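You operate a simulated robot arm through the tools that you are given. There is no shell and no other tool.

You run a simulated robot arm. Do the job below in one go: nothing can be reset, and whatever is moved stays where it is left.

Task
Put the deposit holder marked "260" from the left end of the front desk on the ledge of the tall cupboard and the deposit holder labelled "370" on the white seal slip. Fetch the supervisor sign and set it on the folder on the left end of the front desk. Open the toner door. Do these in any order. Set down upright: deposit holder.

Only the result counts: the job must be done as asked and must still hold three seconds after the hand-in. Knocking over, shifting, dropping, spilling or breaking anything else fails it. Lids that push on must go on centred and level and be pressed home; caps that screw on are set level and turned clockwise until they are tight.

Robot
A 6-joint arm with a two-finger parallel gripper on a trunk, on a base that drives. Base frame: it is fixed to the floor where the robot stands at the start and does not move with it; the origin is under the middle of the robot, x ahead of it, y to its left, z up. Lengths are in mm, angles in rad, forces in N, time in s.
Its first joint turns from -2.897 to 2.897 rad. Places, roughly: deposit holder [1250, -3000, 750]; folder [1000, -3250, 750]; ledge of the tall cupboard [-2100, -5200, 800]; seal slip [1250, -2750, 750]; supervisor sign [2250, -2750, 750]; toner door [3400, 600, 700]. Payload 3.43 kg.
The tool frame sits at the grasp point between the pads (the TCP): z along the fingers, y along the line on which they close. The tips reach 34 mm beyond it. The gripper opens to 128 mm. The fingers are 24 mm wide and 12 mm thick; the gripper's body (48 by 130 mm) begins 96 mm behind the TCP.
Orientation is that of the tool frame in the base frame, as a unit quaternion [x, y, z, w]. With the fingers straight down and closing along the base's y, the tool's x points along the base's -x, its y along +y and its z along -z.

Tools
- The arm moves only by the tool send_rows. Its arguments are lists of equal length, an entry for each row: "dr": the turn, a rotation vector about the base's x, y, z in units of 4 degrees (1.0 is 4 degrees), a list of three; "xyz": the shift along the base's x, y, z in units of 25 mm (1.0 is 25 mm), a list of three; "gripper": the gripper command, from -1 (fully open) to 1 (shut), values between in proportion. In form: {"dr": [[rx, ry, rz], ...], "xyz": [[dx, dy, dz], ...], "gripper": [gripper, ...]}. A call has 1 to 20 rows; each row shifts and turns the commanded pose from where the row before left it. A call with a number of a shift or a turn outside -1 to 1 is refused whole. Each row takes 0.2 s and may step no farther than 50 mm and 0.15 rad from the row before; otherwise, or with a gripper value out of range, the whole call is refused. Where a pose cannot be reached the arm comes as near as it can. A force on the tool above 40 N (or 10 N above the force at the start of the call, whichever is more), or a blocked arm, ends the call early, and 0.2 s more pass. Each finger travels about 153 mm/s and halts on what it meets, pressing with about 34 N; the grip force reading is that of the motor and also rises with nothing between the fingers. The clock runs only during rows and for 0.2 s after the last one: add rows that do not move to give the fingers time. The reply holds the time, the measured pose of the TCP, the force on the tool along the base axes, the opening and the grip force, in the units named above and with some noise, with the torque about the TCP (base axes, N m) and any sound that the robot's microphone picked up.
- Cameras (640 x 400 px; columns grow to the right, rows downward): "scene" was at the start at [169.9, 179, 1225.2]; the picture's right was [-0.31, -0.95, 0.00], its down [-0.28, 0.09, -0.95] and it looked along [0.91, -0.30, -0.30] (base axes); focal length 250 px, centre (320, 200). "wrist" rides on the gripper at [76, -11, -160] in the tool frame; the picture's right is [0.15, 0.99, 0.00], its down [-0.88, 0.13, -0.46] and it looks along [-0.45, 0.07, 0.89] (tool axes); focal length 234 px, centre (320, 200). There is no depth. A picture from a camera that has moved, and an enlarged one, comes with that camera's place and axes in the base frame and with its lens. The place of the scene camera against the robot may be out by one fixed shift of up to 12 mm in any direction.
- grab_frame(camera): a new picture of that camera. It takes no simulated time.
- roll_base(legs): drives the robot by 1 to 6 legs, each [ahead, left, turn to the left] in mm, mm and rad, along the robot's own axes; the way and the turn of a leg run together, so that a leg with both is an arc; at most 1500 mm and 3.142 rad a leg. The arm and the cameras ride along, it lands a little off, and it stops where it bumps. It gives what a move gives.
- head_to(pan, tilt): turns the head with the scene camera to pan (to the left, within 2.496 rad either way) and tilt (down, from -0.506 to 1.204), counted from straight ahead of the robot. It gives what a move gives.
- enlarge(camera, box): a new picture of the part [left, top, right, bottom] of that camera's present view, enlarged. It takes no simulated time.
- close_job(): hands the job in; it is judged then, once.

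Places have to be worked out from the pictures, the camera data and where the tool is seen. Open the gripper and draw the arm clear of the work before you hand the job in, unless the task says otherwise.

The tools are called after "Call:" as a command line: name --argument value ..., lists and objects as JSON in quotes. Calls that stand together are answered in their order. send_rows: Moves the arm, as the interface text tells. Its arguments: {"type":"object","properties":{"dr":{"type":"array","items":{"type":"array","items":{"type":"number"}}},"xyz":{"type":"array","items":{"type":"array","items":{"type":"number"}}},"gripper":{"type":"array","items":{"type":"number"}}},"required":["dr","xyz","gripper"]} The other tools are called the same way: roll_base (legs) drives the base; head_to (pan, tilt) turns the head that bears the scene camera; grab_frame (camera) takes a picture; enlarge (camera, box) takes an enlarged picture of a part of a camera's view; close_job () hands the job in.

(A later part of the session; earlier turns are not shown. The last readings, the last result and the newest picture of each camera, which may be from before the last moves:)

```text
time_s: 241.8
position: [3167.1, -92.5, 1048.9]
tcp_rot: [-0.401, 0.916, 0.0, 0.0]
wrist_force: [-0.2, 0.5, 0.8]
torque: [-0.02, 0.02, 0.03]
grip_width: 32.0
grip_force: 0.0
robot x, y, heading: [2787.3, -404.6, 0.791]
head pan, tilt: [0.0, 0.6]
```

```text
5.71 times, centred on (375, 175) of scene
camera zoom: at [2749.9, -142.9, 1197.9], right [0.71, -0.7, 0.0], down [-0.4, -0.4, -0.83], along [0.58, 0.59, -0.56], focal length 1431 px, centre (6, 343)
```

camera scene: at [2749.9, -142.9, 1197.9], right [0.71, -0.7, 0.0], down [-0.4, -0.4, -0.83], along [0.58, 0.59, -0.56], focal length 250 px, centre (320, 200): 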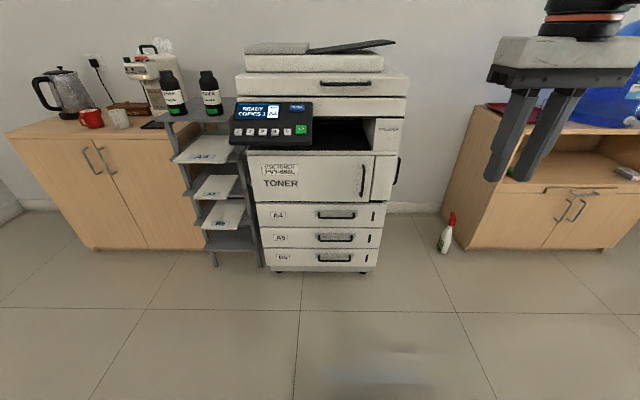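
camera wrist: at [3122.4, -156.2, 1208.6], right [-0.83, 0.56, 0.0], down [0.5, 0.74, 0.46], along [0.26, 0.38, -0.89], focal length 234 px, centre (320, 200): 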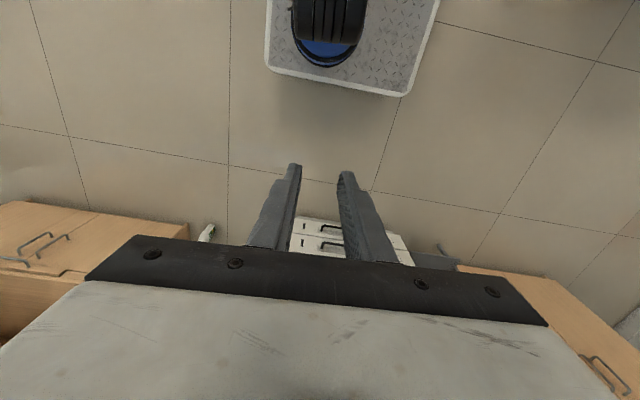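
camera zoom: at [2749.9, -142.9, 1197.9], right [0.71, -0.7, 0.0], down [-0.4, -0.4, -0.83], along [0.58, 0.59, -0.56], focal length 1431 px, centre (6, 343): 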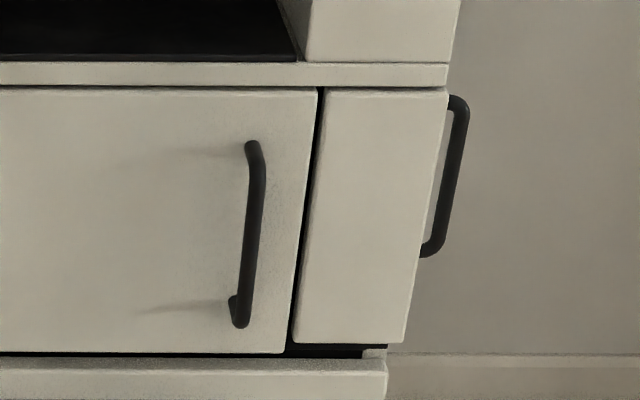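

The bar works out at about u≈2720, v≈-2213 (x≈3488, y≈358), z 620–760, standing 40 mm off the door, hinge at v≈-1753. I fix the small yaw error, then pitch the tool from straight-down to horizontal facing the copier while moving forward.

Call:
send_rows --dr '[[0, 0, -0.57], [1, -1, 0], [1, -1, 0], [1, -1, 0], [1, -1, 0], [1, -1, 0], [1, -1, 0], [1, -1, 0], [1, -1, 0]]' --xyz '[[0.368, 0.695, 0], [0.368, 0.695, 0], [0.368, 0.695, 0], [0.368, 0.695, 0], [0.368, 0.695, 0], [0.368, 0.695, 0], [0.368, 0.695, 0], [0.368, 0.695, 0], [0.368, 0.695, 0]]' --gripper '[0.1, 0.1, 0.1, 0.1, 0.1, 0.1, 0.1, 0.1, 0.1]'

Call:
head_to --pan -0.3 --tilt 0.5

Call:
grab_frame --camera "scene"

Call:
grab_frame --camera "wrist"

```text
time_s: 243.8
position: [3249.3, 63.3, 1048.4]
tcp_rot: [-0.353, 0.852, 0.148, 0.357]
wrist_force: [-0.8, 0.5, -0.5]
torque: [0.01, -0.04, 0.01]
grip_width: 57.5
grip_force: 0.0
robot x, y, heading: [2789.5, -405.2, 0.792]
head pan, tilt: [0.0, 0.6]
```

```text
time_s: 244.6
position: [3249.4, 62.6, 1048.8]
tcp_rot: [-0.354, 0.853, 0.147, 0.355]
wrist_force: [0.4, -0.1, 0.6]
torque: [0.0, -0.02, 0.0]
grip_width: 57.7
grip_force: 0.0
robot x, y, heading: [2788.2, -402.9, 0.796]
head pan, tilt: [-0.3, 0.499]
```

```text
taken
camera scene: at [2768.0, -162.9, 1206.9], right [0.47, -0.88, 0.0], down [-0.42, -0.23, -0.88], along [0.77, 0.42, -0.48], focal length 250 px, centre (320, 200)
```

scene: 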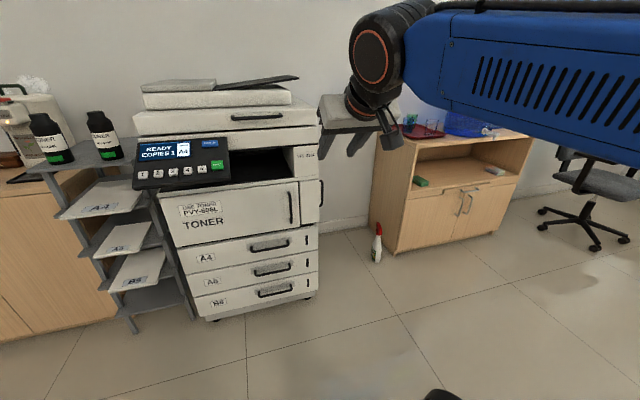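

```text
taken
camera wrist: at [3137.9, -63.2, 1107.4], right [-0.77, 0.63, -0.1], down [0.12, 0.3, 0.95], along [0.62, 0.72, -0.31], focal length 234 px, centre (320, 200)
```

wrist: 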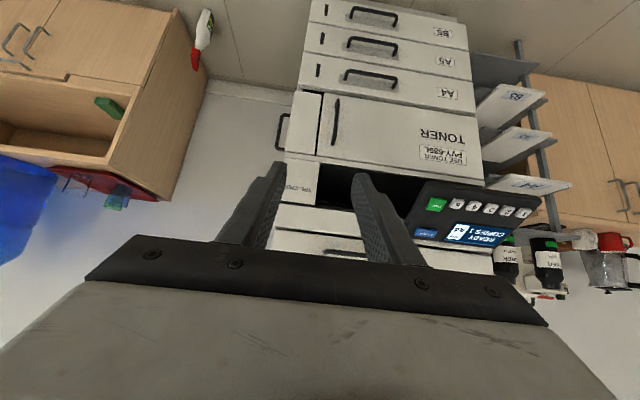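

Tilted 45° so far without trouble. I continue to fully horizontal while descending gradually.

Call:
send_rows --dr '[[1, -1, 0], [1, -1, 0], [1, -1, 0], [1, -1, 0], [1, -1, 0], [1, -1, 0], [1, -1, 0], [0.93, -0.93, 0]]' --xyz '[[0.346, 0.6, -0.5], [0.346, 0.6, -0.5], [0.346, 0.6, -0.5], [0.346, 0.6, -0.5], [0.346, 0.6, -0.5], [0.346, 0.6, -0.5], [0.346, 0.6, -0.5], [0.346, 0.6, -0.5]]' --gripper '[0.1, 0.1, 0.1, 0.1, 0.1, 0.1, 0.1, 0.1]'

Call:
grab_frame --camera "scene"

Call:
grab_frame --camera "wrist"

```text
time_s: 246.3
position: [3317.1, 181.9, 949.3]
tcp_rot: [-0.27, 0.652, 0.27, 0.655]
wrist_force: [1.3, 0.1, -0.2]
torque: [0.0, 0.04, 0.02]
grip_width: 57.4
grip_force: 0.0
robot x, y, heading: [2784.4, -402.7, 0.791]
head pan, tilt: [-0.3, 0.499]
```

```text
taken
camera scene: at [2768.0, -163.1, 1207.0], right [0.47, -0.88, 0.0], down [-0.42, -0.23, -0.88], along [0.77, 0.41, -0.48], focal length 250 px, centre (320, 200)
```

scene: 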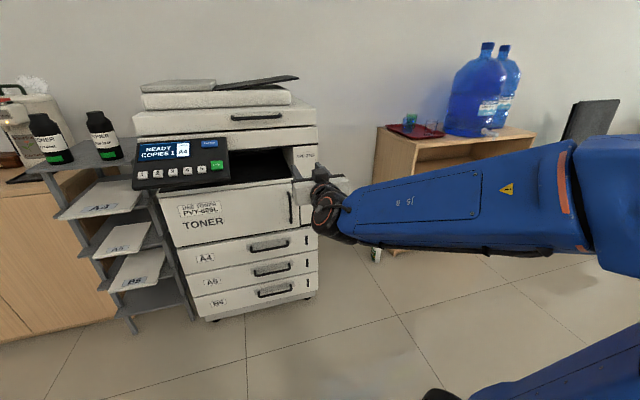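

```text
taken
camera wrist: at [3211.7, 61.7, 873.6], right [-0.7, 0.7, -0.15], down [-0.42, -0.23, 0.88], along [0.58, 0.68, 0.45], focal length 234 px, centre (320, 200)
```

wrist: 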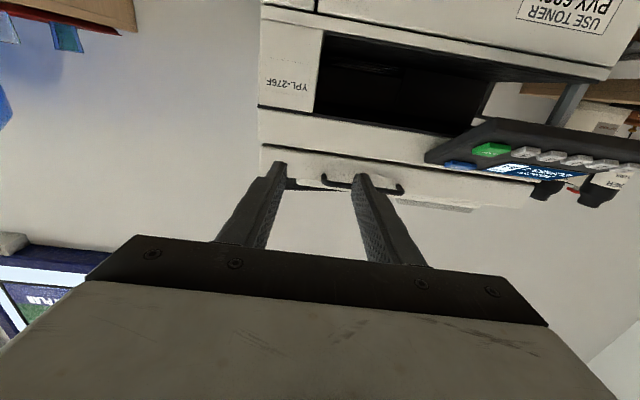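

The tool is horizontal, pointing at the copier. I lower to the handle's mid-height (z≈690), still ~210 mm short of the bar.

Call:
send_rows --dr '[[0, 0, 0], [0, 0, 0], [0, 0, 0], [0, 0, 0], [0, 0, 0], [0, 0, 0], [0, 0, 0], [0, 0, 0], [0, 0, 0], [0, 0, 0], [0, 0, 0]]' --xyz '[[0, 0, -0.94], [0, 0, -0.94], [0, 0, -0.94], [0, 0, -0.94], [0, 0, -0.94], [0, 0, -0.94], [0, 0, -0.94], [0, 0, -0.94], [0, 0, -0.94], [0, 0, -0.94], [0, 0, -0.94]]' --gripper '[0.1, 0.1, 0.1, 0.1, 0.1, 0.1, 0.1, 0.1, 0.1, 0.1, 0.1]'

Call:
grab_frame --camera "wrist"

Call:
grab_frame --camera "scene"

```text
time_s: 248.8
position: [3348.6, 257.5, 741.5]
tcp_rot: [-0.27, 0.653, 0.27, 0.654]
wrist_force: [0.6, -0.4, -0.3]
torque: [0.0, -0.02, -0.02]
grip_width: 57.6
grip_force: 0.0
out of reach, approached as far as the arm can: row 4, 5, 6, 7, 8, 9, 10, 11
robot x, y, heading: [2787.9, -404.1, 0.791]
head pan, tilt: [-0.3, 0.499]
```

```text
taken
camera wrist: at [3242.8, 137.5, 665.4], right [-0.7, 0.7, -0.15], down [-0.42, -0.23, 0.88], along [0.58, 0.68, 0.45], focal length 234 px, centre (320, 200)
```

wrist: 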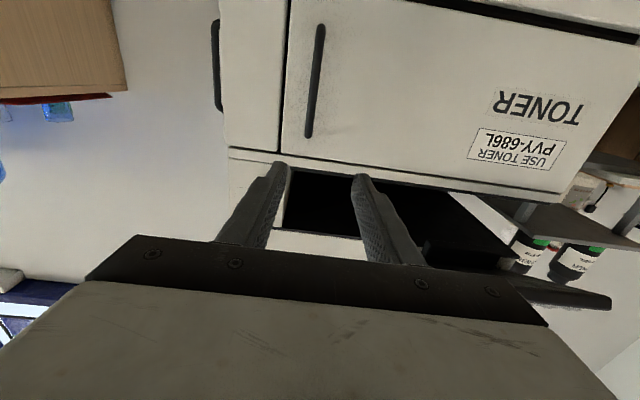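

```text
taken
camera scene: at [2768.0, -163.0, 1207.0], right [0.47, -0.88, 0.0], down [-0.42, -0.23, -0.88], along [0.77, 0.42, -0.48], focal length 250 px, centre (320, 200)
```

scene: 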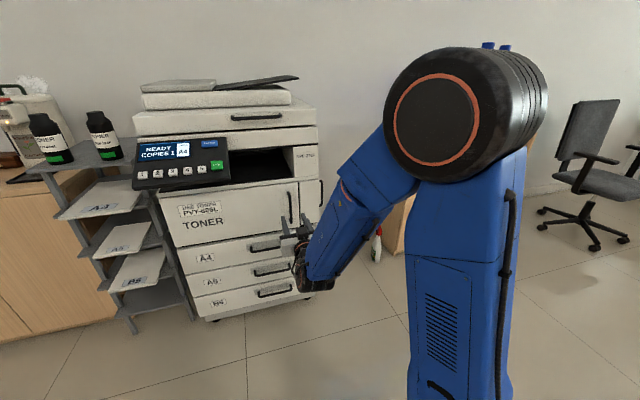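

The horizontal pose at this height is too close to the trunk, so the arm stopped short (u≈2550, z≈741). I back the base up 300 mm so that both the grasp and the pull arc fall in comfortable reach.

Call:
roll_base --legs '[[-300, 0, 0]]'

Call:
send_rows --dr '[[0, 0, 0], [0, 0, 0]]' --xyz '[[0, 0, 0], [0, 0, 0]]' --gripper '[0.1, 0.1]'

```text
time_s: 250.8
position: [3136.9, 50.5, 740.8]
tcp_rot: [-0.273, 0.652, 0.273, 0.652]
wrist_force: [-0.7, 0.3, -0.2]
torque: [0.02, 0.0, -0.02]
grip_width: 58.0
grip_force: 0.1
robot x, y, heading: [2581.8, -610.8, 0.805]
head pan, tilt: [-0.3, 0.499]
```

```text
time_s: 251.4
position: [3135.8, 52.1, 740.9]
tcp_rot: [-0.273, 0.652, 0.273, 0.652]
wrist_force: [0.2, -0.4, 0.1]
torque: [-0.02, -0.01, 0.01]
grip_width: 57.7
grip_force: 0.1
robot x, y, heading: [2581.7, -616.1, 0.805]
head pan, tilt: [-0.3, 0.499]
```

The base is back at u≈1392 with the tool still horizontal. I extend toward the handle, stopping about 85 mm short of the bar to re-measure with the wrist camera.

Call:
send_rows --dr '[[0, 0, 0], [0, 0, 0], [0, 0, 0], [0, 0, 0], [0, 0, 0], [0, 0, 0], [0, 0, 0], [0, 0, 0], [0, 0, 0], [0, 0, 0], [0, 0, 0], [0, 0, 0], [0, 0, 0], [0, 0, 0], [0, 0, 0]]' --xyz '[[0.713, 0.592, -0.136], [0.713, 0.592, -0.136], [0.713, 0.592, -0.136], [0.713, 0.592, -0.136], [0.713, 0.592, -0.136], [0.713, 0.592, -0.136], [0.713, 0.592, -0.136], [0.713, 0.592, -0.136], [0.713, 0.592, -0.136], [0.713, 0.592, -0.136], [0.713, 0.592, -0.136], [0.713, 0.592, -0.136], [0.713, 0.592, -0.136], [0.713, 0.592, -0.136], [0.713, 0.592, -0.136]]' --gripper '[0.1, 0.1, 0.1, 0.1, 0.1, 0.1, 0.1, 0.1, 0.1, 0.1, 0.1, 0.1, 0.1, 0.1, 0.1]'

Call:
grab_frame --camera "wrist"

Call:
grab_frame --camera "scene"

```text
time_s: 254.6
position: [3374.6, 295.4, 694.8]
tcp_rot: [-0.27, 0.655, 0.268, 0.653]
wrist_force: [-0.8, 0.1, 0.0]
torque: [-0.03, 0.04, 0.0]
grip_width: 57.9
grip_force: 0.0
out of reach, approached as far as the arm can: row 9, 10, 11, 12, 13, 14, 15
robot x, y, heading: [2578.3, -618.4, 0.797]
head pan, tilt: [-0.3, 0.499]
```

```text
taken
camera wrist: at [3268.2, 175.2, 620.2], right [-0.7, 0.7, -0.15], down [-0.42, -0.23, 0.88], along [0.59, 0.67, 0.45], focal length 234 px, centre (320, 200)
```

wrist: 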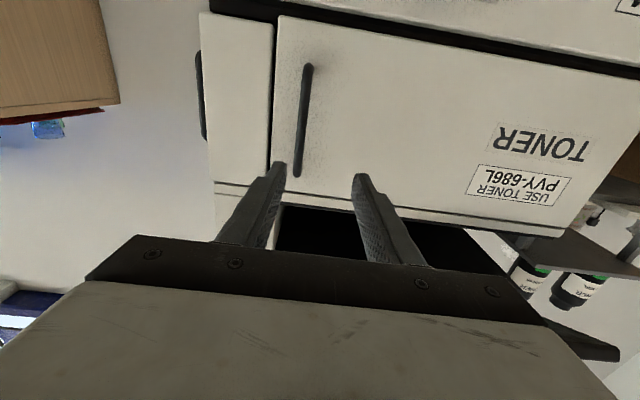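

```text
taken
camera scene: at [2558.8, -375.0, 1207.0], right [0.48, -0.88, 0.0], down [-0.42, -0.23, -0.88], along [0.77, 0.42, -0.48], focal length 250 px, centre (320, 200)
```

scene: 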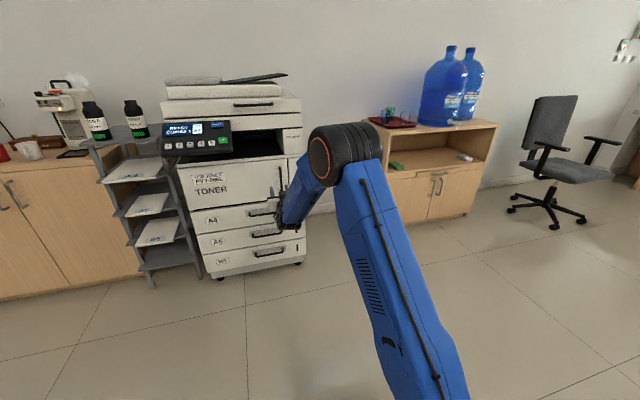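

With the tool level the wrist runs into its limits, so a level pose isn't ideal. The bar is vertical, so a grip with the tool pitched ~60° downward works just as well; I back the hand off and pitch it down.

Call:
send_rows --dr '[[-1, 1, 0], [-1, 1, 0], [-1, 1, 0], [-1, 1, 0], [-1, 1, 0], [-1, 1, 0], [-1, 1, 0], [-1, 1, 0], [-1, 1, 0], [-1, 1, 0], [-0.6, 0.6, 0]]' --xyz '[[-0.424, -0.424, 0.2], [-0.424, -0.424, 0.2], [-0.424, -0.424, 0.2], [-0.424, -0.424, 0.2], [-0.424, -0.424, 0.2], [-0.424, -0.424, 0.2], [-0.424, -0.424, 0.2], [-0.424, -0.424, 0.2], [-0.424, -0.424, 0.2], [-0.424, -0.424, 0.2], [-0.424, -0.424, 0.2]]' --gripper '[0.1, 0.1, 0.1, 0.1, 0.1, 0.1, 0.1, 0.1, 0.1, 0.1, 0.1]'

Call:
grab_frame --camera "wrist"

Call:
grab_frame --camera "scene"

```text
time_s: 257.0
position: [3257.6, 180.9, 750.7]
tcp_rot: [-0.371, 0.892, 0.102, 0.238]
wrist_force: [-0.7, -0.1, -0.6]
torque: [0.0, 0.0, -0.01]
grip_width: 57.6
grip_force: 0.1
robot x, y, heading: [2579.0, -619.8, 0.802]
head pan, tilt: [-0.3, 0.499]
```

```text
taken
camera wrist: at [3162.1, 68.4, 851.0], right [-0.79, 0.61, -0.07], down [0.29, 0.47, 0.84], along [0.54, 0.64, -0.54], focal length 234 px, centre (320, 200)
```

wrist: 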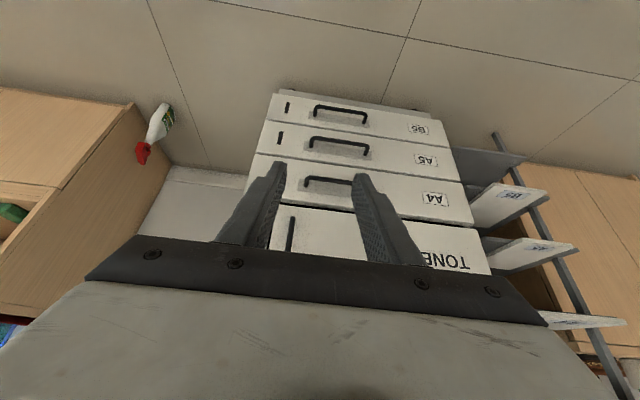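

```text
taken
camera scene: at [2559.0, -374.9, 1206.9], right [0.48, -0.88, 0.0], down [-0.42, -0.23, -0.88], along [0.77, 0.42, -0.48], focal length 250 px, centre (320, 200)
```

scene: 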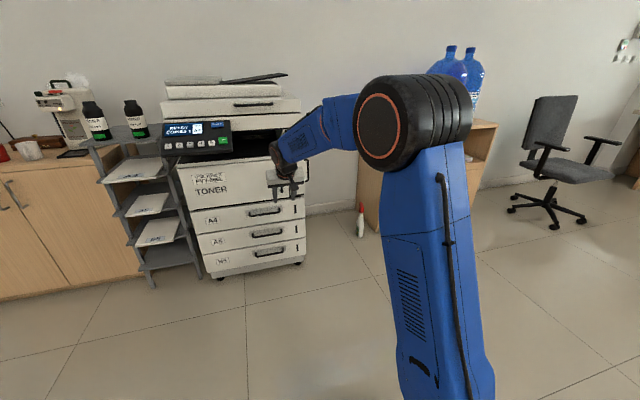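

Pitched 60° down with no reach complaint. I move the base ahead 120 mm so the grasp and pull are within comfortable reach.

Call:
roll_base --legs '[[120, 0, -0.015]]'

Call:
grab_frame --camera "wrist"

Call:
enlarge --camera "wrist" --box '[220, 130, 420, 255]'

```text
time_s: 258.2
position: [3353.4, 257.5, 750.9]
tcp_rot: [-0.365, 0.894, 0.101, 0.239]
wrist_force: [-0.1, -0.2, 0.0]
torque: [0.03, 0.02, 0.04]
grip_width: 57.8
grip_force: 0.1
robot x, y, heading: [2667.7, -529.4, 0.79]
head pan, tilt: [-0.3, 0.499]
```

```text
taken
camera wrist: at [3256.4, 146.1, 850.9], right [-0.78, 0.62, -0.07], down [0.29, 0.46, 0.84], along [0.55, 0.64, -0.54], focal length 234 px, centre (320, 200)
```

wrist: 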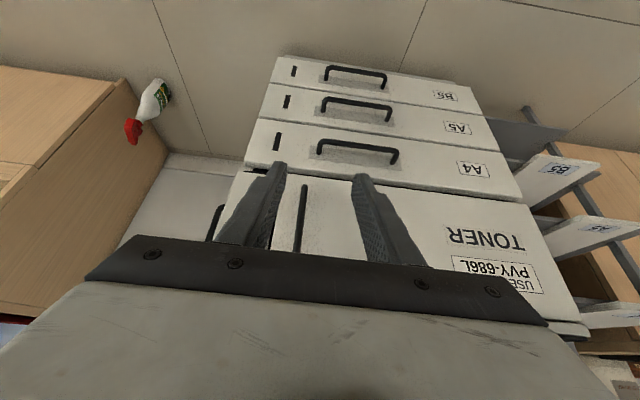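

```text
3.20 times, centred on (320, 192) of wrist
camera zoom: at [3256.4, 146.1, 850.9], right [-0.78, 0.62, -0.07], down [0.29, 0.46, 0.84], along [0.55, 0.64, -0.54], focal length 749 px, centre (320, 224)
```

zoom: 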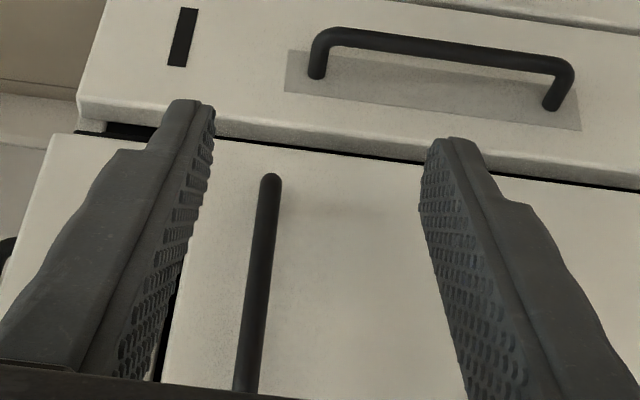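

The wrist view puts the bar at v≈-2202, so I shift ~13 mm right, lower to the bar's mid height and advance, stopping short to check the depth.

Call:
send_rows --dr '[[0, 0, 0], [0, 0, 0], [0, 0, 0], [0, 0, 0], [0, 0, 0], [0, 0, 0], [0, 0, 0]]' --xyz '[[0.66, 0.537, -0.353], [0.66, 0.537, -0.353], [0.66, 0.537, -0.353], [0.66, 0.537, -0.353], [0.66, 0.537, -0.353], [0.66, 0.537, -0.353], [0, 0, 0]]' --gripper '[0.1, 0.1, 0.1, 0.1, 0.1, 0.1, 0.1]'

Call:
grab_frame --camera "wrist"

Call:
enlarge --camera "wrist" --box '[220, 130, 420, 255]'

Call:
enlarge --camera "scene" --box '[180, 100, 340, 280]'

```text
time_s: 259.8
position: [3450.2, 337.6, 698.6]
tcp_rot: [-0.365, 0.894, 0.101, 0.239]
wrist_force: [0.6, -0.4, 0.1]
torque: [0.0, 0.02, 0.0]
grip_width: 57.7
grip_force: 0.0
robot x, y, heading: [2661.2, -532.2, 0.788]
head pan, tilt: [-0.3, 0.499]
```

```text
taken
camera wrist: at [3353.9, 226.9, 798.0], right [-0.78, 0.62, -0.07], down [0.29, 0.46, 0.84], along [0.55, 0.64, -0.54], focal length 234 px, centre (320, 200)
```

wrist: 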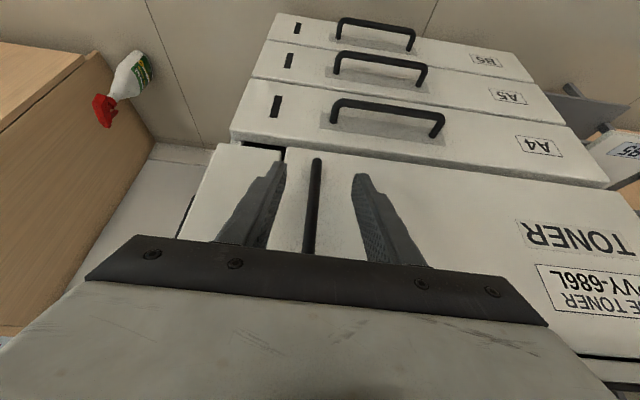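

```text
3.20 times, centred on (320, 192) of wrist
camera zoom: at [3353.9, 226.9, 798.0], right [-0.78, 0.62, -0.07], down [0.29, 0.46, 0.84], along [0.55, 0.64, -0.54], focal length 749 px, centre (320, 224)
```

zoom: 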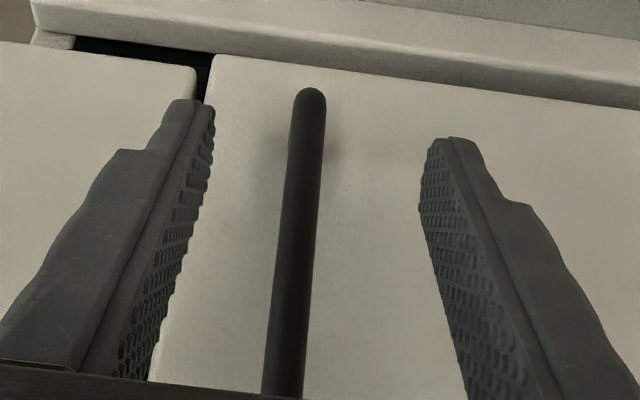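

```text
2.22 times, centred on (260, 190) of scene
camera zoom: at [2647.1, -288.6, 1206.9], right [0.47, -0.88, 0.0], down [-0.42, -0.22, -0.88], along [0.78, 0.41, -0.48], focal length 557 px, centre (453, 222)
```

zoom: 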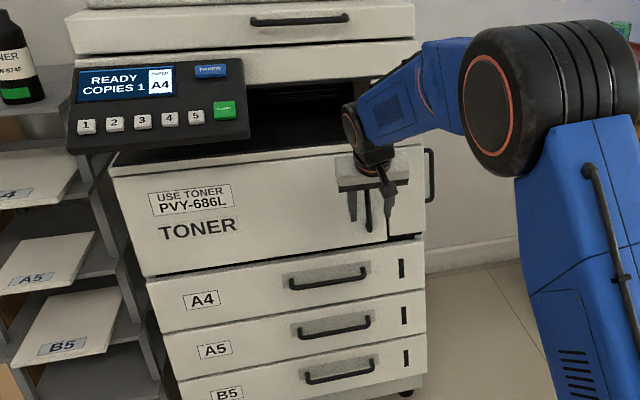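

The bar is laterally centred between the fingers. I advance 36 mm more and close on it.

Call:
send_rows --dr '[[0, 0, 0], [0, 0, 0], [0, 0, 0]]' --xyz '[[0.51, 0.51, 0], [0.51, 0.51, 0], [0, 0, 0]]' --gripper '[0.1, 0.1, 0.1]'

Call:
enlarge --camera "wrist" --box '[220, 130, 420, 255]'

Call:
enlarge --camera "scene" --box '[250, 130, 340, 230]'

```text
time_s: 260.6
position: [3477.6, 362.3, 696.7]
tcp_rot: [-0.364, 0.895, 0.1, 0.239]
wrist_force: [-0.1, -0.1, -1.0]
torque: [-0.01, -0.01, 0.01]
grip_width: 57.8
grip_force: 0.0
robot x, y, heading: [2663.5, -527.6, 0.789]
head pan, tilt: [-0.3, 0.499]
```

```text
3.20 times, centred on (320, 192) of wrist
camera zoom: at [3380.8, 251.6, 797.1], right [-0.78, 0.62, -0.07], down [0.29, 0.46, 0.84], along [0.55, 0.64, -0.54], focal length 749 px, centre (320, 224)
```

zoom: 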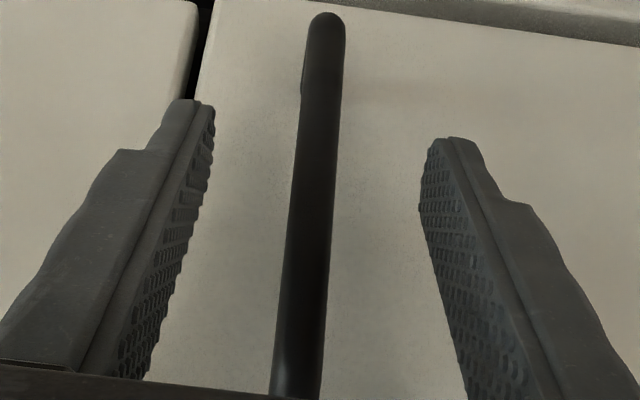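

```text
4.00 times, centred on (295, 180) of scene
camera zoom: at [2647.2, -288.5, 1206.9], right [0.47, -0.88, 0.0], down [-0.42, -0.22, -0.88], along [0.78, 0.41, -0.48], focal length 1002 px, centre (420, 280)
```

zoom: 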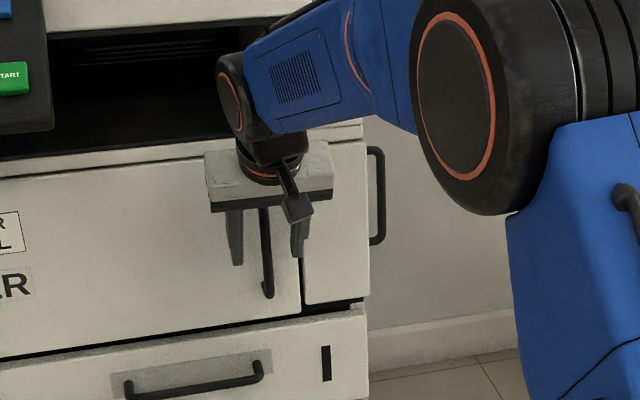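

The bar lies well within the finger length (about 18 mm past the TCP). I close the gripper on it.

Call:
send_rows --dr '[[0, 0, 0], [0, 0, 0], [0, 0, 0], [0, 0, 0]]' --xyz '[[0, 0, 0], [0, 0, 0], [0, 0, 0], [0, 0, 0]]' --gripper '[0.5, 1, 1, 1]'

Call:
enlarge --camera "wrist" --box '[220, 130, 420, 255]'

```text
time_s: 261.6
position: [3477.6, 362.0, 696.2]
tcp_rot: [-0.364, 0.895, 0.1, 0.239]
wrist_force: [5.8, -7.0, 0.5]
torque: [-0.34, -0.19, -0.2]
grip_width: 11.7
grip_force: 44.5
robot x, y, heading: [2663.6, -532.1, 0.791]
head pan, tilt: [-0.3, 0.499]
```

```text
3.20 times, centred on (320, 192) of wrist
camera zoom: at [3381.2, 251.2, 797.1], right [-0.78, 0.62, -0.07], down [0.29, 0.46, 0.84], along [0.55, 0.63, -0.54], focal length 749 px, centre (320, 224)
```

zoom: 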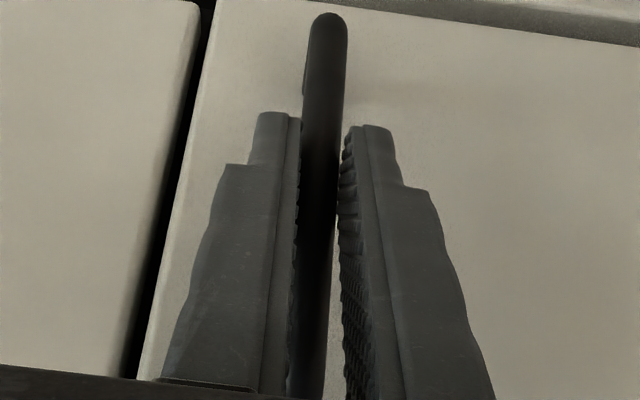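

Gripped on the bar (11.7 mm). I start pulling along the door's arc — first about 5° — and check forces and whether the door moves.

Call:
send_rows --dr '[[0, 0, 0], [0, 0, 0], [0, 0, 0], [0, 0, 0], [0, 0, 0]]' --xyz '[[-0.322, -0.242, 0], [-0.322, -0.242, 0], [-0.322, -0.242, 0], [-0.322, -0.242, 0], [0, 0, 0]]' --gripper '[1, 1, 1, 1, 1]'

Call:
grab_frame --camera "scene"

Call:
grab_frame --camera "wrist"

```text
time_s: 262.8
position: [3447.1, 337.7, 697.4]
tcp_rot: [-0.364, 0.895, 0.099, 0.239]
wrist_force: [14.9, -20.6, -6.4]
torque: [-1.19, 0.25, -0.51]
grip_width: 11.6
grip_force: 44.5
robot x, y, heading: [2661.3, -530.1, 0.789]
head pan, tilt: [-0.3, 0.499]
```

```text
taken
camera scene: at [2647.8, -288.9, 1207.0], right [0.47, -0.88, 0.0], down [-0.42, -0.22, -0.88], along [0.78, 0.41, -0.48], focal length 250 px, centre (320, 200)
```

scene: 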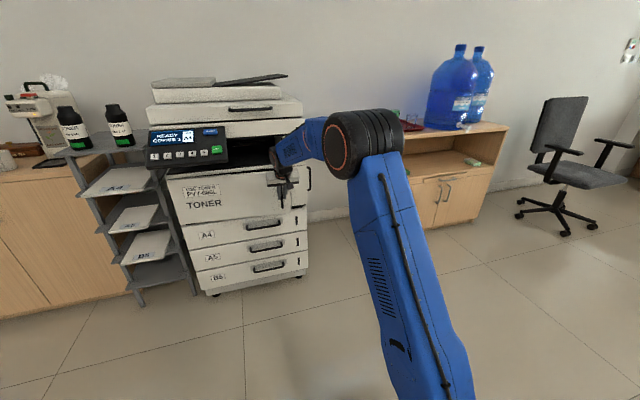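

```text
taken
camera wrist: at [3349.3, 227.3, 797.3], right [-0.78, 0.62, -0.07], down [0.29, 0.46, 0.84], along [0.55, 0.63, -0.55], focal length 234 px, centre (320, 200)
```

wrist: 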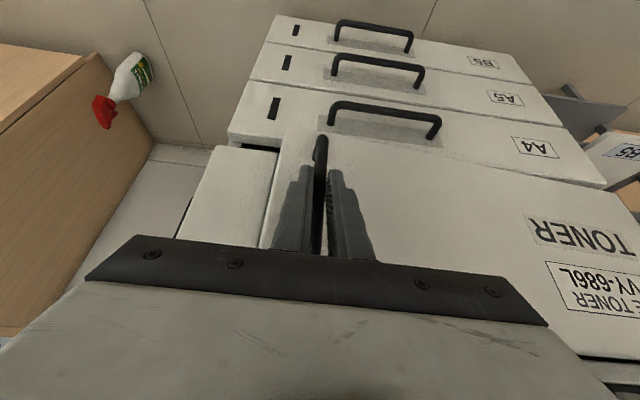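

The door is opening (the free edge has come out ~35 mm) with a modest sideways force of about 25 N toward -v, meaning the true arc curves a bit less to the left. I reduce the sideways part and continue in small steps.

Call:
send_rows --dr '[[0, 0, 0], [0, 0, 0], [0, 0, 0], [0, 0, 0]]' --xyz '[[-0.39, -0.36, 0], [-0.39, -0.36, 0], [-0.39, -0.36, 0], [0, 0, 0]]' --gripper '[1, 1, 1, 1]'

```text
time_s: 263.9
position: [3412.0, 314.4, 696.2]
tcp_rot: [-0.366, 0.893, 0.102, 0.239]
wrist_force: [-2.5, 4.2, -4.2]
torque: [0.11, -0.25, 0.12]
grip_width: 11.7
grip_force: 44.8
robot x, y, heading: [2664.0, -532.2, 0.793]
head pan, tilt: [-0.3, 0.499]
stopped in row 4: the force on the tool passed its limit at 42 N (the readings are from after the stop); the commanded pose is now the measured one
```

The stop reading shows the true track: at 80 mm pulled the bar sits 12.7 mm to the left, which fits the hinge ~34 mm behind the bar. I follow that refined arc from ~10° to ~20° in half-steps.

Call:
send_rows --dr '[[0, 0, 0], [0, 0, 0], [0, 0, 0], [0, 0, 0], [0, 0, 0], [0, 0, 0], [0, 0, 0], [0, 0, 0]]' --xyz '[[-0.348, -0.202, 0], [-0.352, -0.194, 0], [-0.357, -0.187, 0], [-0.36, -0.179, 0], [-0.364, -0.171, 0], [-0.368, -0.163, 0], [-0.371, -0.155, 0], [-0.375, -0.147, 0]]' --gripper '[1, 1, 1, 1, 1, 1, 1, 1]'

Call:
grab_frame --camera "scene"

Call:
grab_frame --camera "wrist"

```text
time_s: 265.8
position: [3338.1, 282.9, 697.5]
tcp_rot: [-0.366, 0.893, 0.103, 0.24]
wrist_force: [-2.5, 5.5, -6.5]
torque: [-0.33, 0.19, 0.16]
grip_width: 11.4
grip_force: 45.7
robot x, y, heading: [2665.7, -529.7, 0.786]
head pan, tilt: [-0.3, 0.499]
stopped in row 8: the force on the tool passed its limit at 42 N (the readings are from after the stop); the commanded pose is now the measured one
```

```text
taken
camera scene: at [2646.3, -287.3, 1206.8], right [0.47, -0.88, 0.0], down [-0.42, -0.23, -0.88], along [0.78, 0.41, -0.48], focal length 250 px, centre (320, 200)
```

scene: 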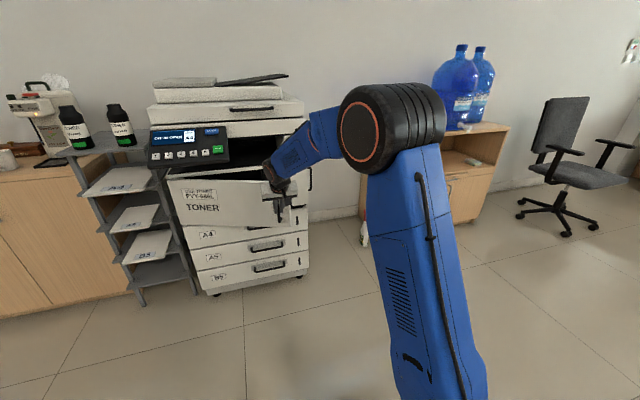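

```text
taken
camera wrist: at [3242.7, 170.8, 796.9], right [-0.79, 0.61, -0.07], down [0.29, 0.46, 0.84], along [0.54, 0.64, -0.54], focal length 234 px, centre (320, 200)
```

wrist: 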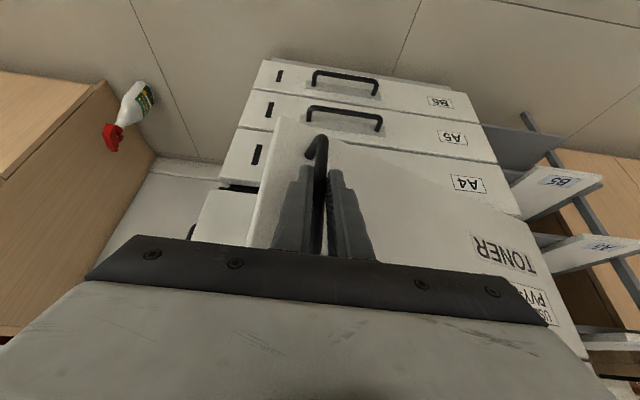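

The door is about 20° open, and the copier's display changed. Measured track now matches a hinge offset of 44 mm; I continue the arc from 20° toward ~32° in half-steps.

Call:
send_rows --dr '[[0, 0, 0], [0, 0, 0], [0, 0, 0], [0, 0, 0], [0, 0, 0], [0, 0, 0], [0, 0, 0], [0, 0, 0], [0, 0, 0], [0, 0, 0]]' --xyz '[[-0.381, -0.13, 0], [-0.385, -0.122, 0], [-0.387, -0.113, 0], [-0.389, -0.105, 0], [-0.391, -0.097, 0], [-0.393, -0.088, 0], [-0.395, -0.08, 0], [-0.397, -0.071, 0], [-0.398, -0.063, 0], [-0.4, -0.054, 0]]' --gripper '[1, 1, 1, 1, 1, 1, 1, 1, 1, 1]'

Call:
enlarge --camera "scene" --box '[130, 100, 350, 280]'

```text
time_s: 267.9
position: [3241.0, 258.1, 697.9]
tcp_rot: [-0.366, 0.893, 0.103, 0.24]
wrist_force: [-1.4, 5.0, -10.2]
torque: [-0.43, 0.45, 0.1]
grip_width: 11.7
grip_force: 45.2
robot x, y, heading: [2665.5, -532.2, 0.786]
head pan, tilt: [-0.3, 0.499]
```

```text
2.22 times, centred on (240, 190) of scene
camera zoom: at [2646.5, -287.4, 1206.8], right [0.47, -0.88, 0.0], down [-0.42, -0.23, -0.88], along [0.78, 0.41, -0.48], focal length 557 px, centre (498, 222)
```

zoom: 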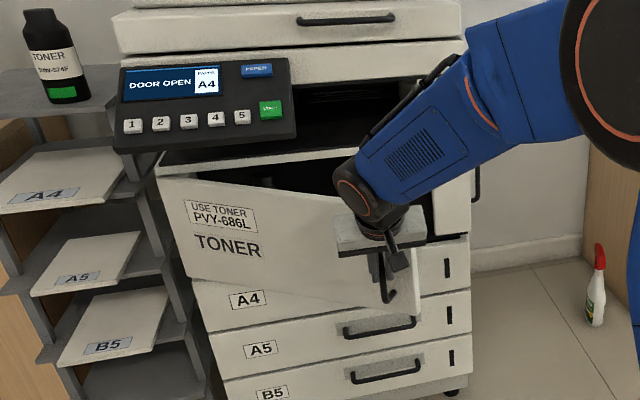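

Smooth now: door ~32° open, display reads "DOOR OPEN", forces low. I continue along the arc to about 45°.

Call:
send_rows --dr '[[0, 0, 0], [0, 0, 0], [0, 0, 0], [0, 0, 0], [0, 0, 0], [0, 0, 0], [0, 0, 0], [0, 0, 0], [0, 0, 0], [0, 0, 0]]' --xyz '[[-0.4, -0.045, 0], [-0.402, -0.036, 0], [-0.403, -0.027, 0], [-0.403, -0.019, 0], [-0.403, -0.01, 0], [-0.403, -0.001, 0], [-0.403, 0.008, 0], [-0.403, 0.016, 0], [-0.402, 0.025, 0], [-0.402, 0.034, 0]]' --gripper '[1, 1, 1, 1, 1, 1, 1, 1, 1, 1]'

Call:
enlarge --camera "scene" --box '[130, 100, 350, 280]'

```text
time_s: 270.1
position: [3139.9, 257.1, 697.7]
tcp_rot: [-0.366, 0.893, 0.103, 0.24]
wrist_force: [-1.5, -8.2, -20.6]
torque: [-0.64, 0.47, -0.08]
grip_width: 11.8
grip_force: 45.4
robot x, y, heading: [2666.9, -526.9, 0.788]
head pan, tilt: [-0.3, 0.499]
```

```text
2.22 times, centred on (240, 190) of scene
camera zoom: at [2646.6, -287.1, 1206.8], right [0.47, -0.88, 0.0], down [-0.42, -0.23, -0.88], along [0.78, 0.41, -0.48], focal length 557 px, centre (498, 222)
```

zoom: 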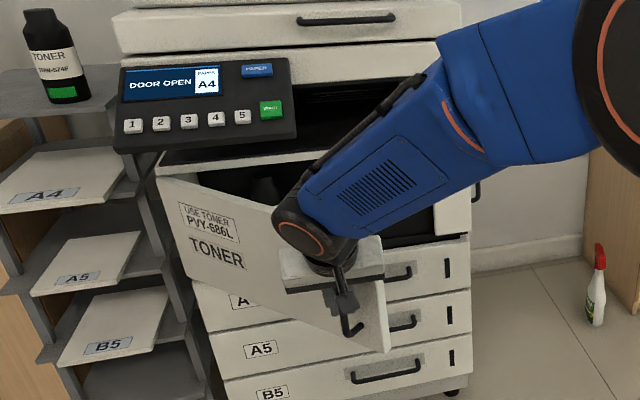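

About 45° now. I ease the small downward load and continue to ~55°.

Call:
send_rows --dr '[[0, 0, 0], [0, 0, 0], [0, 0, 0], [0, 0, 0], [0, 0, 0], [0, 0, 0], [0, 0, 0], [0, 0, 0]]' --xyz '[[-0.401, 0.043, -0.06], [-0.4, 0.051, 0], [-0.399, 0.06, 0], [-0.397, 0.069, 0], [-0.396, 0.077, 0], [-0.394, 0.086, 0], [-0.392, 0.095, 0], [-0.39, 0.103, 0]]' --gripper '[1, 1, 1, 1, 1, 1, 1, 1]'

Call:
enlarge --camera "scene" --box '[130, 100, 350, 280]'

Call:
grab_frame --camera "wrist"

```text
time_s: 271.9
position: [3061.8, 271.7, 698.6]
tcp_rot: [-0.366, 0.892, 0.104, 0.242]
wrist_force: [-4.3, -15.5, 12.8]
torque: [-0.43, 0.16, -0.18]
grip_width: 11.4
grip_force: 45.0
robot x, y, heading: [2663.5, -530.9, 0.786]
head pan, tilt: [-0.3, 0.499]
```

```text
2.22 times, centred on (240, 190) of scene
camera zoom: at [2646.0, -288.4, 1207.1], right [0.47, -0.88, 0.0], down [-0.42, -0.22, -0.88], along [0.78, 0.41, -0.48], focal length 557 px, centre (498, 222)
```

zoom: 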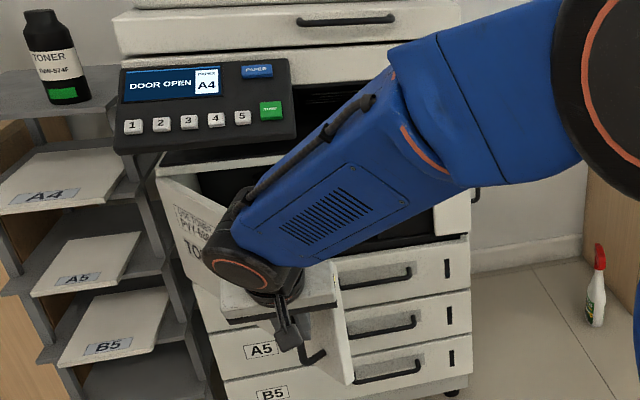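

```text
taken
camera wrist: at [2964.7, 159.6, 796.8], right [-0.79, 0.61, -0.06], down [0.29, 0.46, 0.84], along [0.55, 0.64, -0.54], focal length 234 px, centre (320, 200)
```

wrist: 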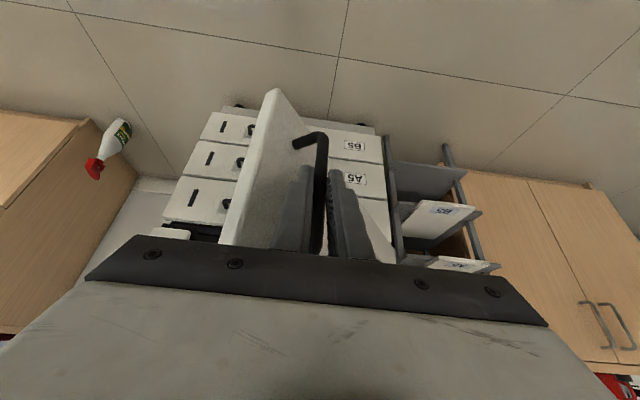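

The door is ~55° open. To keep the hand clear of the door as it swings further I now also turn the hand clockwise in step with it, first to ~62°.

Call:
send_rows --dr '[[0, 0, -0.31], [0, 0, -0.31], [0, 0, -0.31], [0, 0, -0.31], [0, 0, -0.31], [0, 0, -0.31]]' --xyz '[[-0.39, 0.12, 0], [-0.39, 0.123, 0], [-0.385, 0.136, 0], [-0.384, 0.141, 0], [-0.38, 0.153, 0], [-0.378, 0.158, 0]]' --gripper '[1, 1, 1, 1, 1, 1]'

Call:
grab_frame --camera "wrist"

```text
time_s: 273.4
position: [3002.6, 292.3, 697.1]
tcp_rot: [-0.308, 0.914, 0.088, 0.247]
wrist_force: [-8.9, -23.2, 11.0]
torque: [-0.43, 0.07, -0.2]
grip_width: 11.7
grip_force: 44.5
robot x, y, heading: [2661.2, -531.1, 0.788]
head pan, tilt: [-0.3, 0.499]
```

```text
taken
camera wrist: at [2893.2, 194.1, 797.0], right [-0.7, 0.71, -0.07], down [0.35, 0.42, 0.84], along [0.62, 0.57, -0.54], focal length 234 px, centre (320, 200)
```

wrist: 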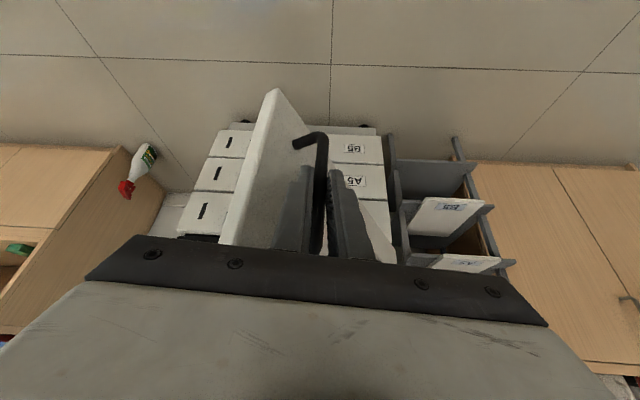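

Working well; the remaining force is purely radial, so I add a ~2.5 mm outward correction and continue to ~72°.

Call:
send_rows --dr '[[0, 0, -0.31], [0, 0, -0.31], [0, 0, -0.31], [0, 0, -0.31], [0, 0, -0.31], [0, 0, -0.31], [0, 0, -0.31], [0, 0, -0.31]]' --xyz '[[-0.402, 0.08, 0], [-0.372, 0.171, 0], [-0.364, 0.188, 0], [-0.364, 0.188, 0], [-0.357, 0.203, 0], [-0.357, 0.203, 0], [-0.347, 0.219, 0], [-0.347, 0.219, 0]]' --gripper '[1, 1, 1, 1, 1, 1, 1, 1]'

Call:
grab_frame --camera "scene"

Call:
grab_frame --camera "wrist"

```text
time_s: 275.0
position: [2938.1, 325.4, 697.8]
tcp_rot: [-0.235, 0.936, 0.07, 0.254]
wrist_force: [0.5, 2.8, -0.1]
torque: [-0.04, -0.16, 0.08]
grip_width: 11.6
grip_force: 44.9
robot x, y, heading: [2663.1, -530.1, 0.787]
head pan, tilt: [-0.3, 0.499]
stopped in row 8: the force on the tool passed its limit at 41 N (the readings are from after the stop); the commanded pose is now the measured one
```

```text
taken
camera scene: at [2646.3, -287.5, 1206.9], right [0.47, -0.88, 0.0], down [-0.42, -0.22, -0.88], along [0.78, 0.41, -0.48], focal length 250 px, centre (320, 200)
```

scene: 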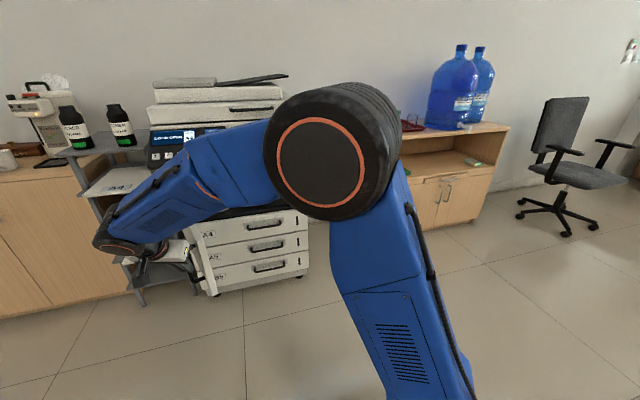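

```text
taken
camera wrist: at [2815.0, 245.4, 796.7], right [-0.58, 0.81, -0.06], down [0.41, 0.36, 0.84], along [0.7, 0.46, -0.54], focal length 234 px, centre (320, 200)
```

wrist: 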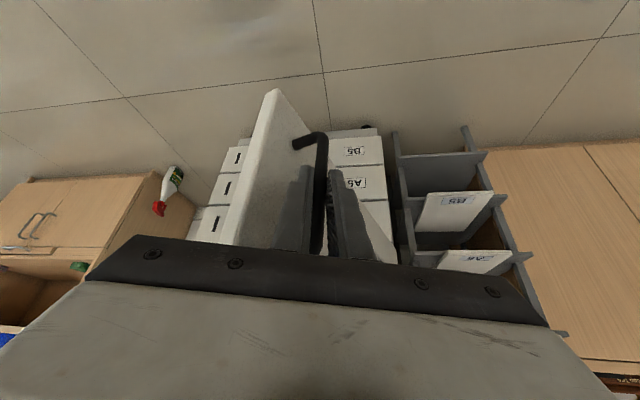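

About 71° now, load reset to near zero. I continue with slightly refined steps toward ~80°.

Call:
send_rows --dr '[[0, 0, -0.31], [0, 0, -0.31], [0, 0, -0.31], [0, 0, -0.31], [0, 0, -0.31], [0, 0, -0.31]]' --xyz '[[-0.345, 0.22, 0], [-0.342, 0.23, 0], [-0.336, 0.24, 0], [-0.332, 0.246, 0], [-0.326, 0.254, 0], [-0.32, 0.262, 0]]' --gripper '[1, 1, 1, 1, 1, 1]'

```text
time_s: 276.4
position: [2889.1, 362.4, 697.3]
tcp_rot: [-0.174, 0.949, 0.053, 0.258]
wrist_force: [11.1, 14.6, -10.2]
torque: [-0.14, 0.59, 0.19]
grip_width: 12.0
grip_force: 44.9
robot x, y, heading: [2665.2, -529.5, 0.788]
head pan, tilt: [-0.3, 0.499]
```

Around 79° now with ~18 N radial load; I correct 1.5 mm inward and continue toward ~86°.

Call:
send_rows --dr '[[0, 0, -0.31], [0, 0, -0.31], [0, 0, -0.31], [0, 0, -0.31], [0, 0, -0.31], [0, 0, -0.31]]' --xyz '[[-0.272, 0.305, 0], [-0.31, 0.27, 0], [-0.305, 0.277, 0], [-0.3, 0.283, 0], [-0.294, 0.288, 0], [-0.288, 0.294, 0]]' --gripper '[1, 1, 1, 1, 1, 1]'

Call:
head_to --pan 0.3 --tilt 0.5

Call:
grab_frame --camera "scene"

Call:
grab_frame --camera "wrist"

```text
time_s: 277.8
position: [2843.1, 405.3, 697.8]
tcp_rot: [-0.113, 0.958, 0.036, 0.259]
wrist_force: [-20.9, -19.9, -9.7]
torque: [-0.54, 0.96, -0.24]
grip_width: 11.4
grip_force: 44.9
robot x, y, heading: [2660.4, -529.8, 0.794]
head pan, tilt: [-0.3, 0.499]
```

```text
time_s: 278.8
position: [2842.9, 404.9, 697.1]
tcp_rot: [-0.113, 0.958, 0.037, 0.261]
wrist_force: [-30.6, -31.0, -11.9]
torque: [-0.73, 1.0, -0.49]
grip_width: 11.8
grip_force: 44.6
robot x, y, heading: [2663.5, -530.0, 0.787]
head pan, tilt: [0.3, 0.499]
```

```text
taken
camera scene: at [2607.5, -249.9, 1206.9], right [0.89, -0.46, 0.0], down [-0.22, -0.42, -0.88], along [0.41, 0.78, -0.48], focal length 250 px, centre (320, 200)
```

scene: 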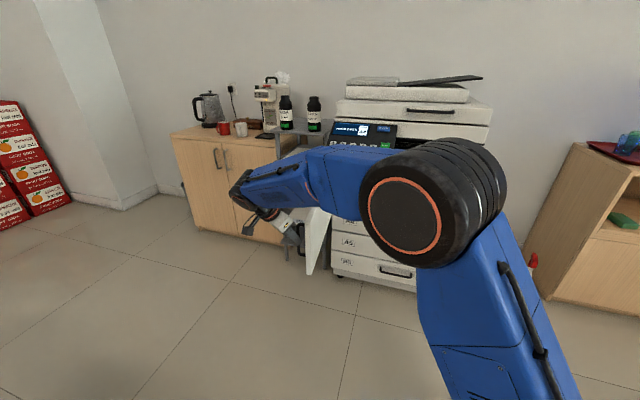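

```text
taken
camera wrist: at [2702.5, 358.3, 796.8], right [-0.35, 0.93, -0.06], down [0.48, 0.24, 0.84], along [0.8, 0.27, -0.54], focal length 234 px, centre (320, 200)
```

wrist: 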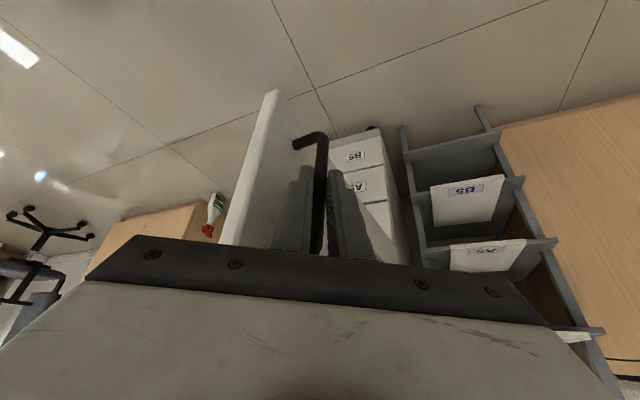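

The door is at roughly 86–87°, nearly perpendicular to the copier. I relieve the radial load, open the fingers just a little, and back straight out horizontally.

Call:
send_rows --dr '[[0, 0, 0], [0, 0, 0], [0, 0, 0], [0, 0, 0], [0, 0, 0]]' --xyz '[[-0.06, -0.06, 0], [-0.05, -0.05, 0], [0, 0, 0], [0, 0, 0], [0, 0, 0]]' --gripper '[1, 1, 0.75, 0.6, 0.6]'

Call:
enlarge --camera "wrist" --box '[220, 80, 420, 255]'

```text
time_s: 280.0
position: [2840.0, 404.1, 699.2]
tcp_rot: [-0.113, 0.958, 0.036, 0.26]
wrist_force: [-0.6, 0.1, -0.6]
torque: [0.0, 0.0, 0.01]
grip_width: 25.4
grip_force: 0.1
robot x, y, heading: [2666.0, -529.8, 0.792]
head pan, tilt: [0.3, 0.499]
```

```text
2.29 times, centred on (320, 168) of wrist
camera zoom: at [2701.3, 356.3, 797.0], right [-0.35, 0.93, -0.06], down [0.48, 0.24, 0.84], along [0.8, 0.27, -0.54], focal length 535 px, centre (320, 274)
```

zoom: 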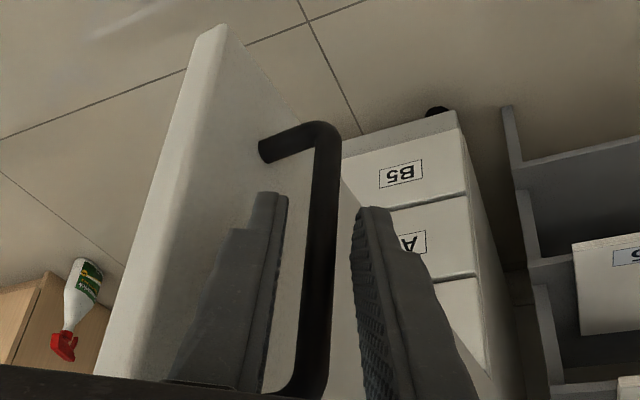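

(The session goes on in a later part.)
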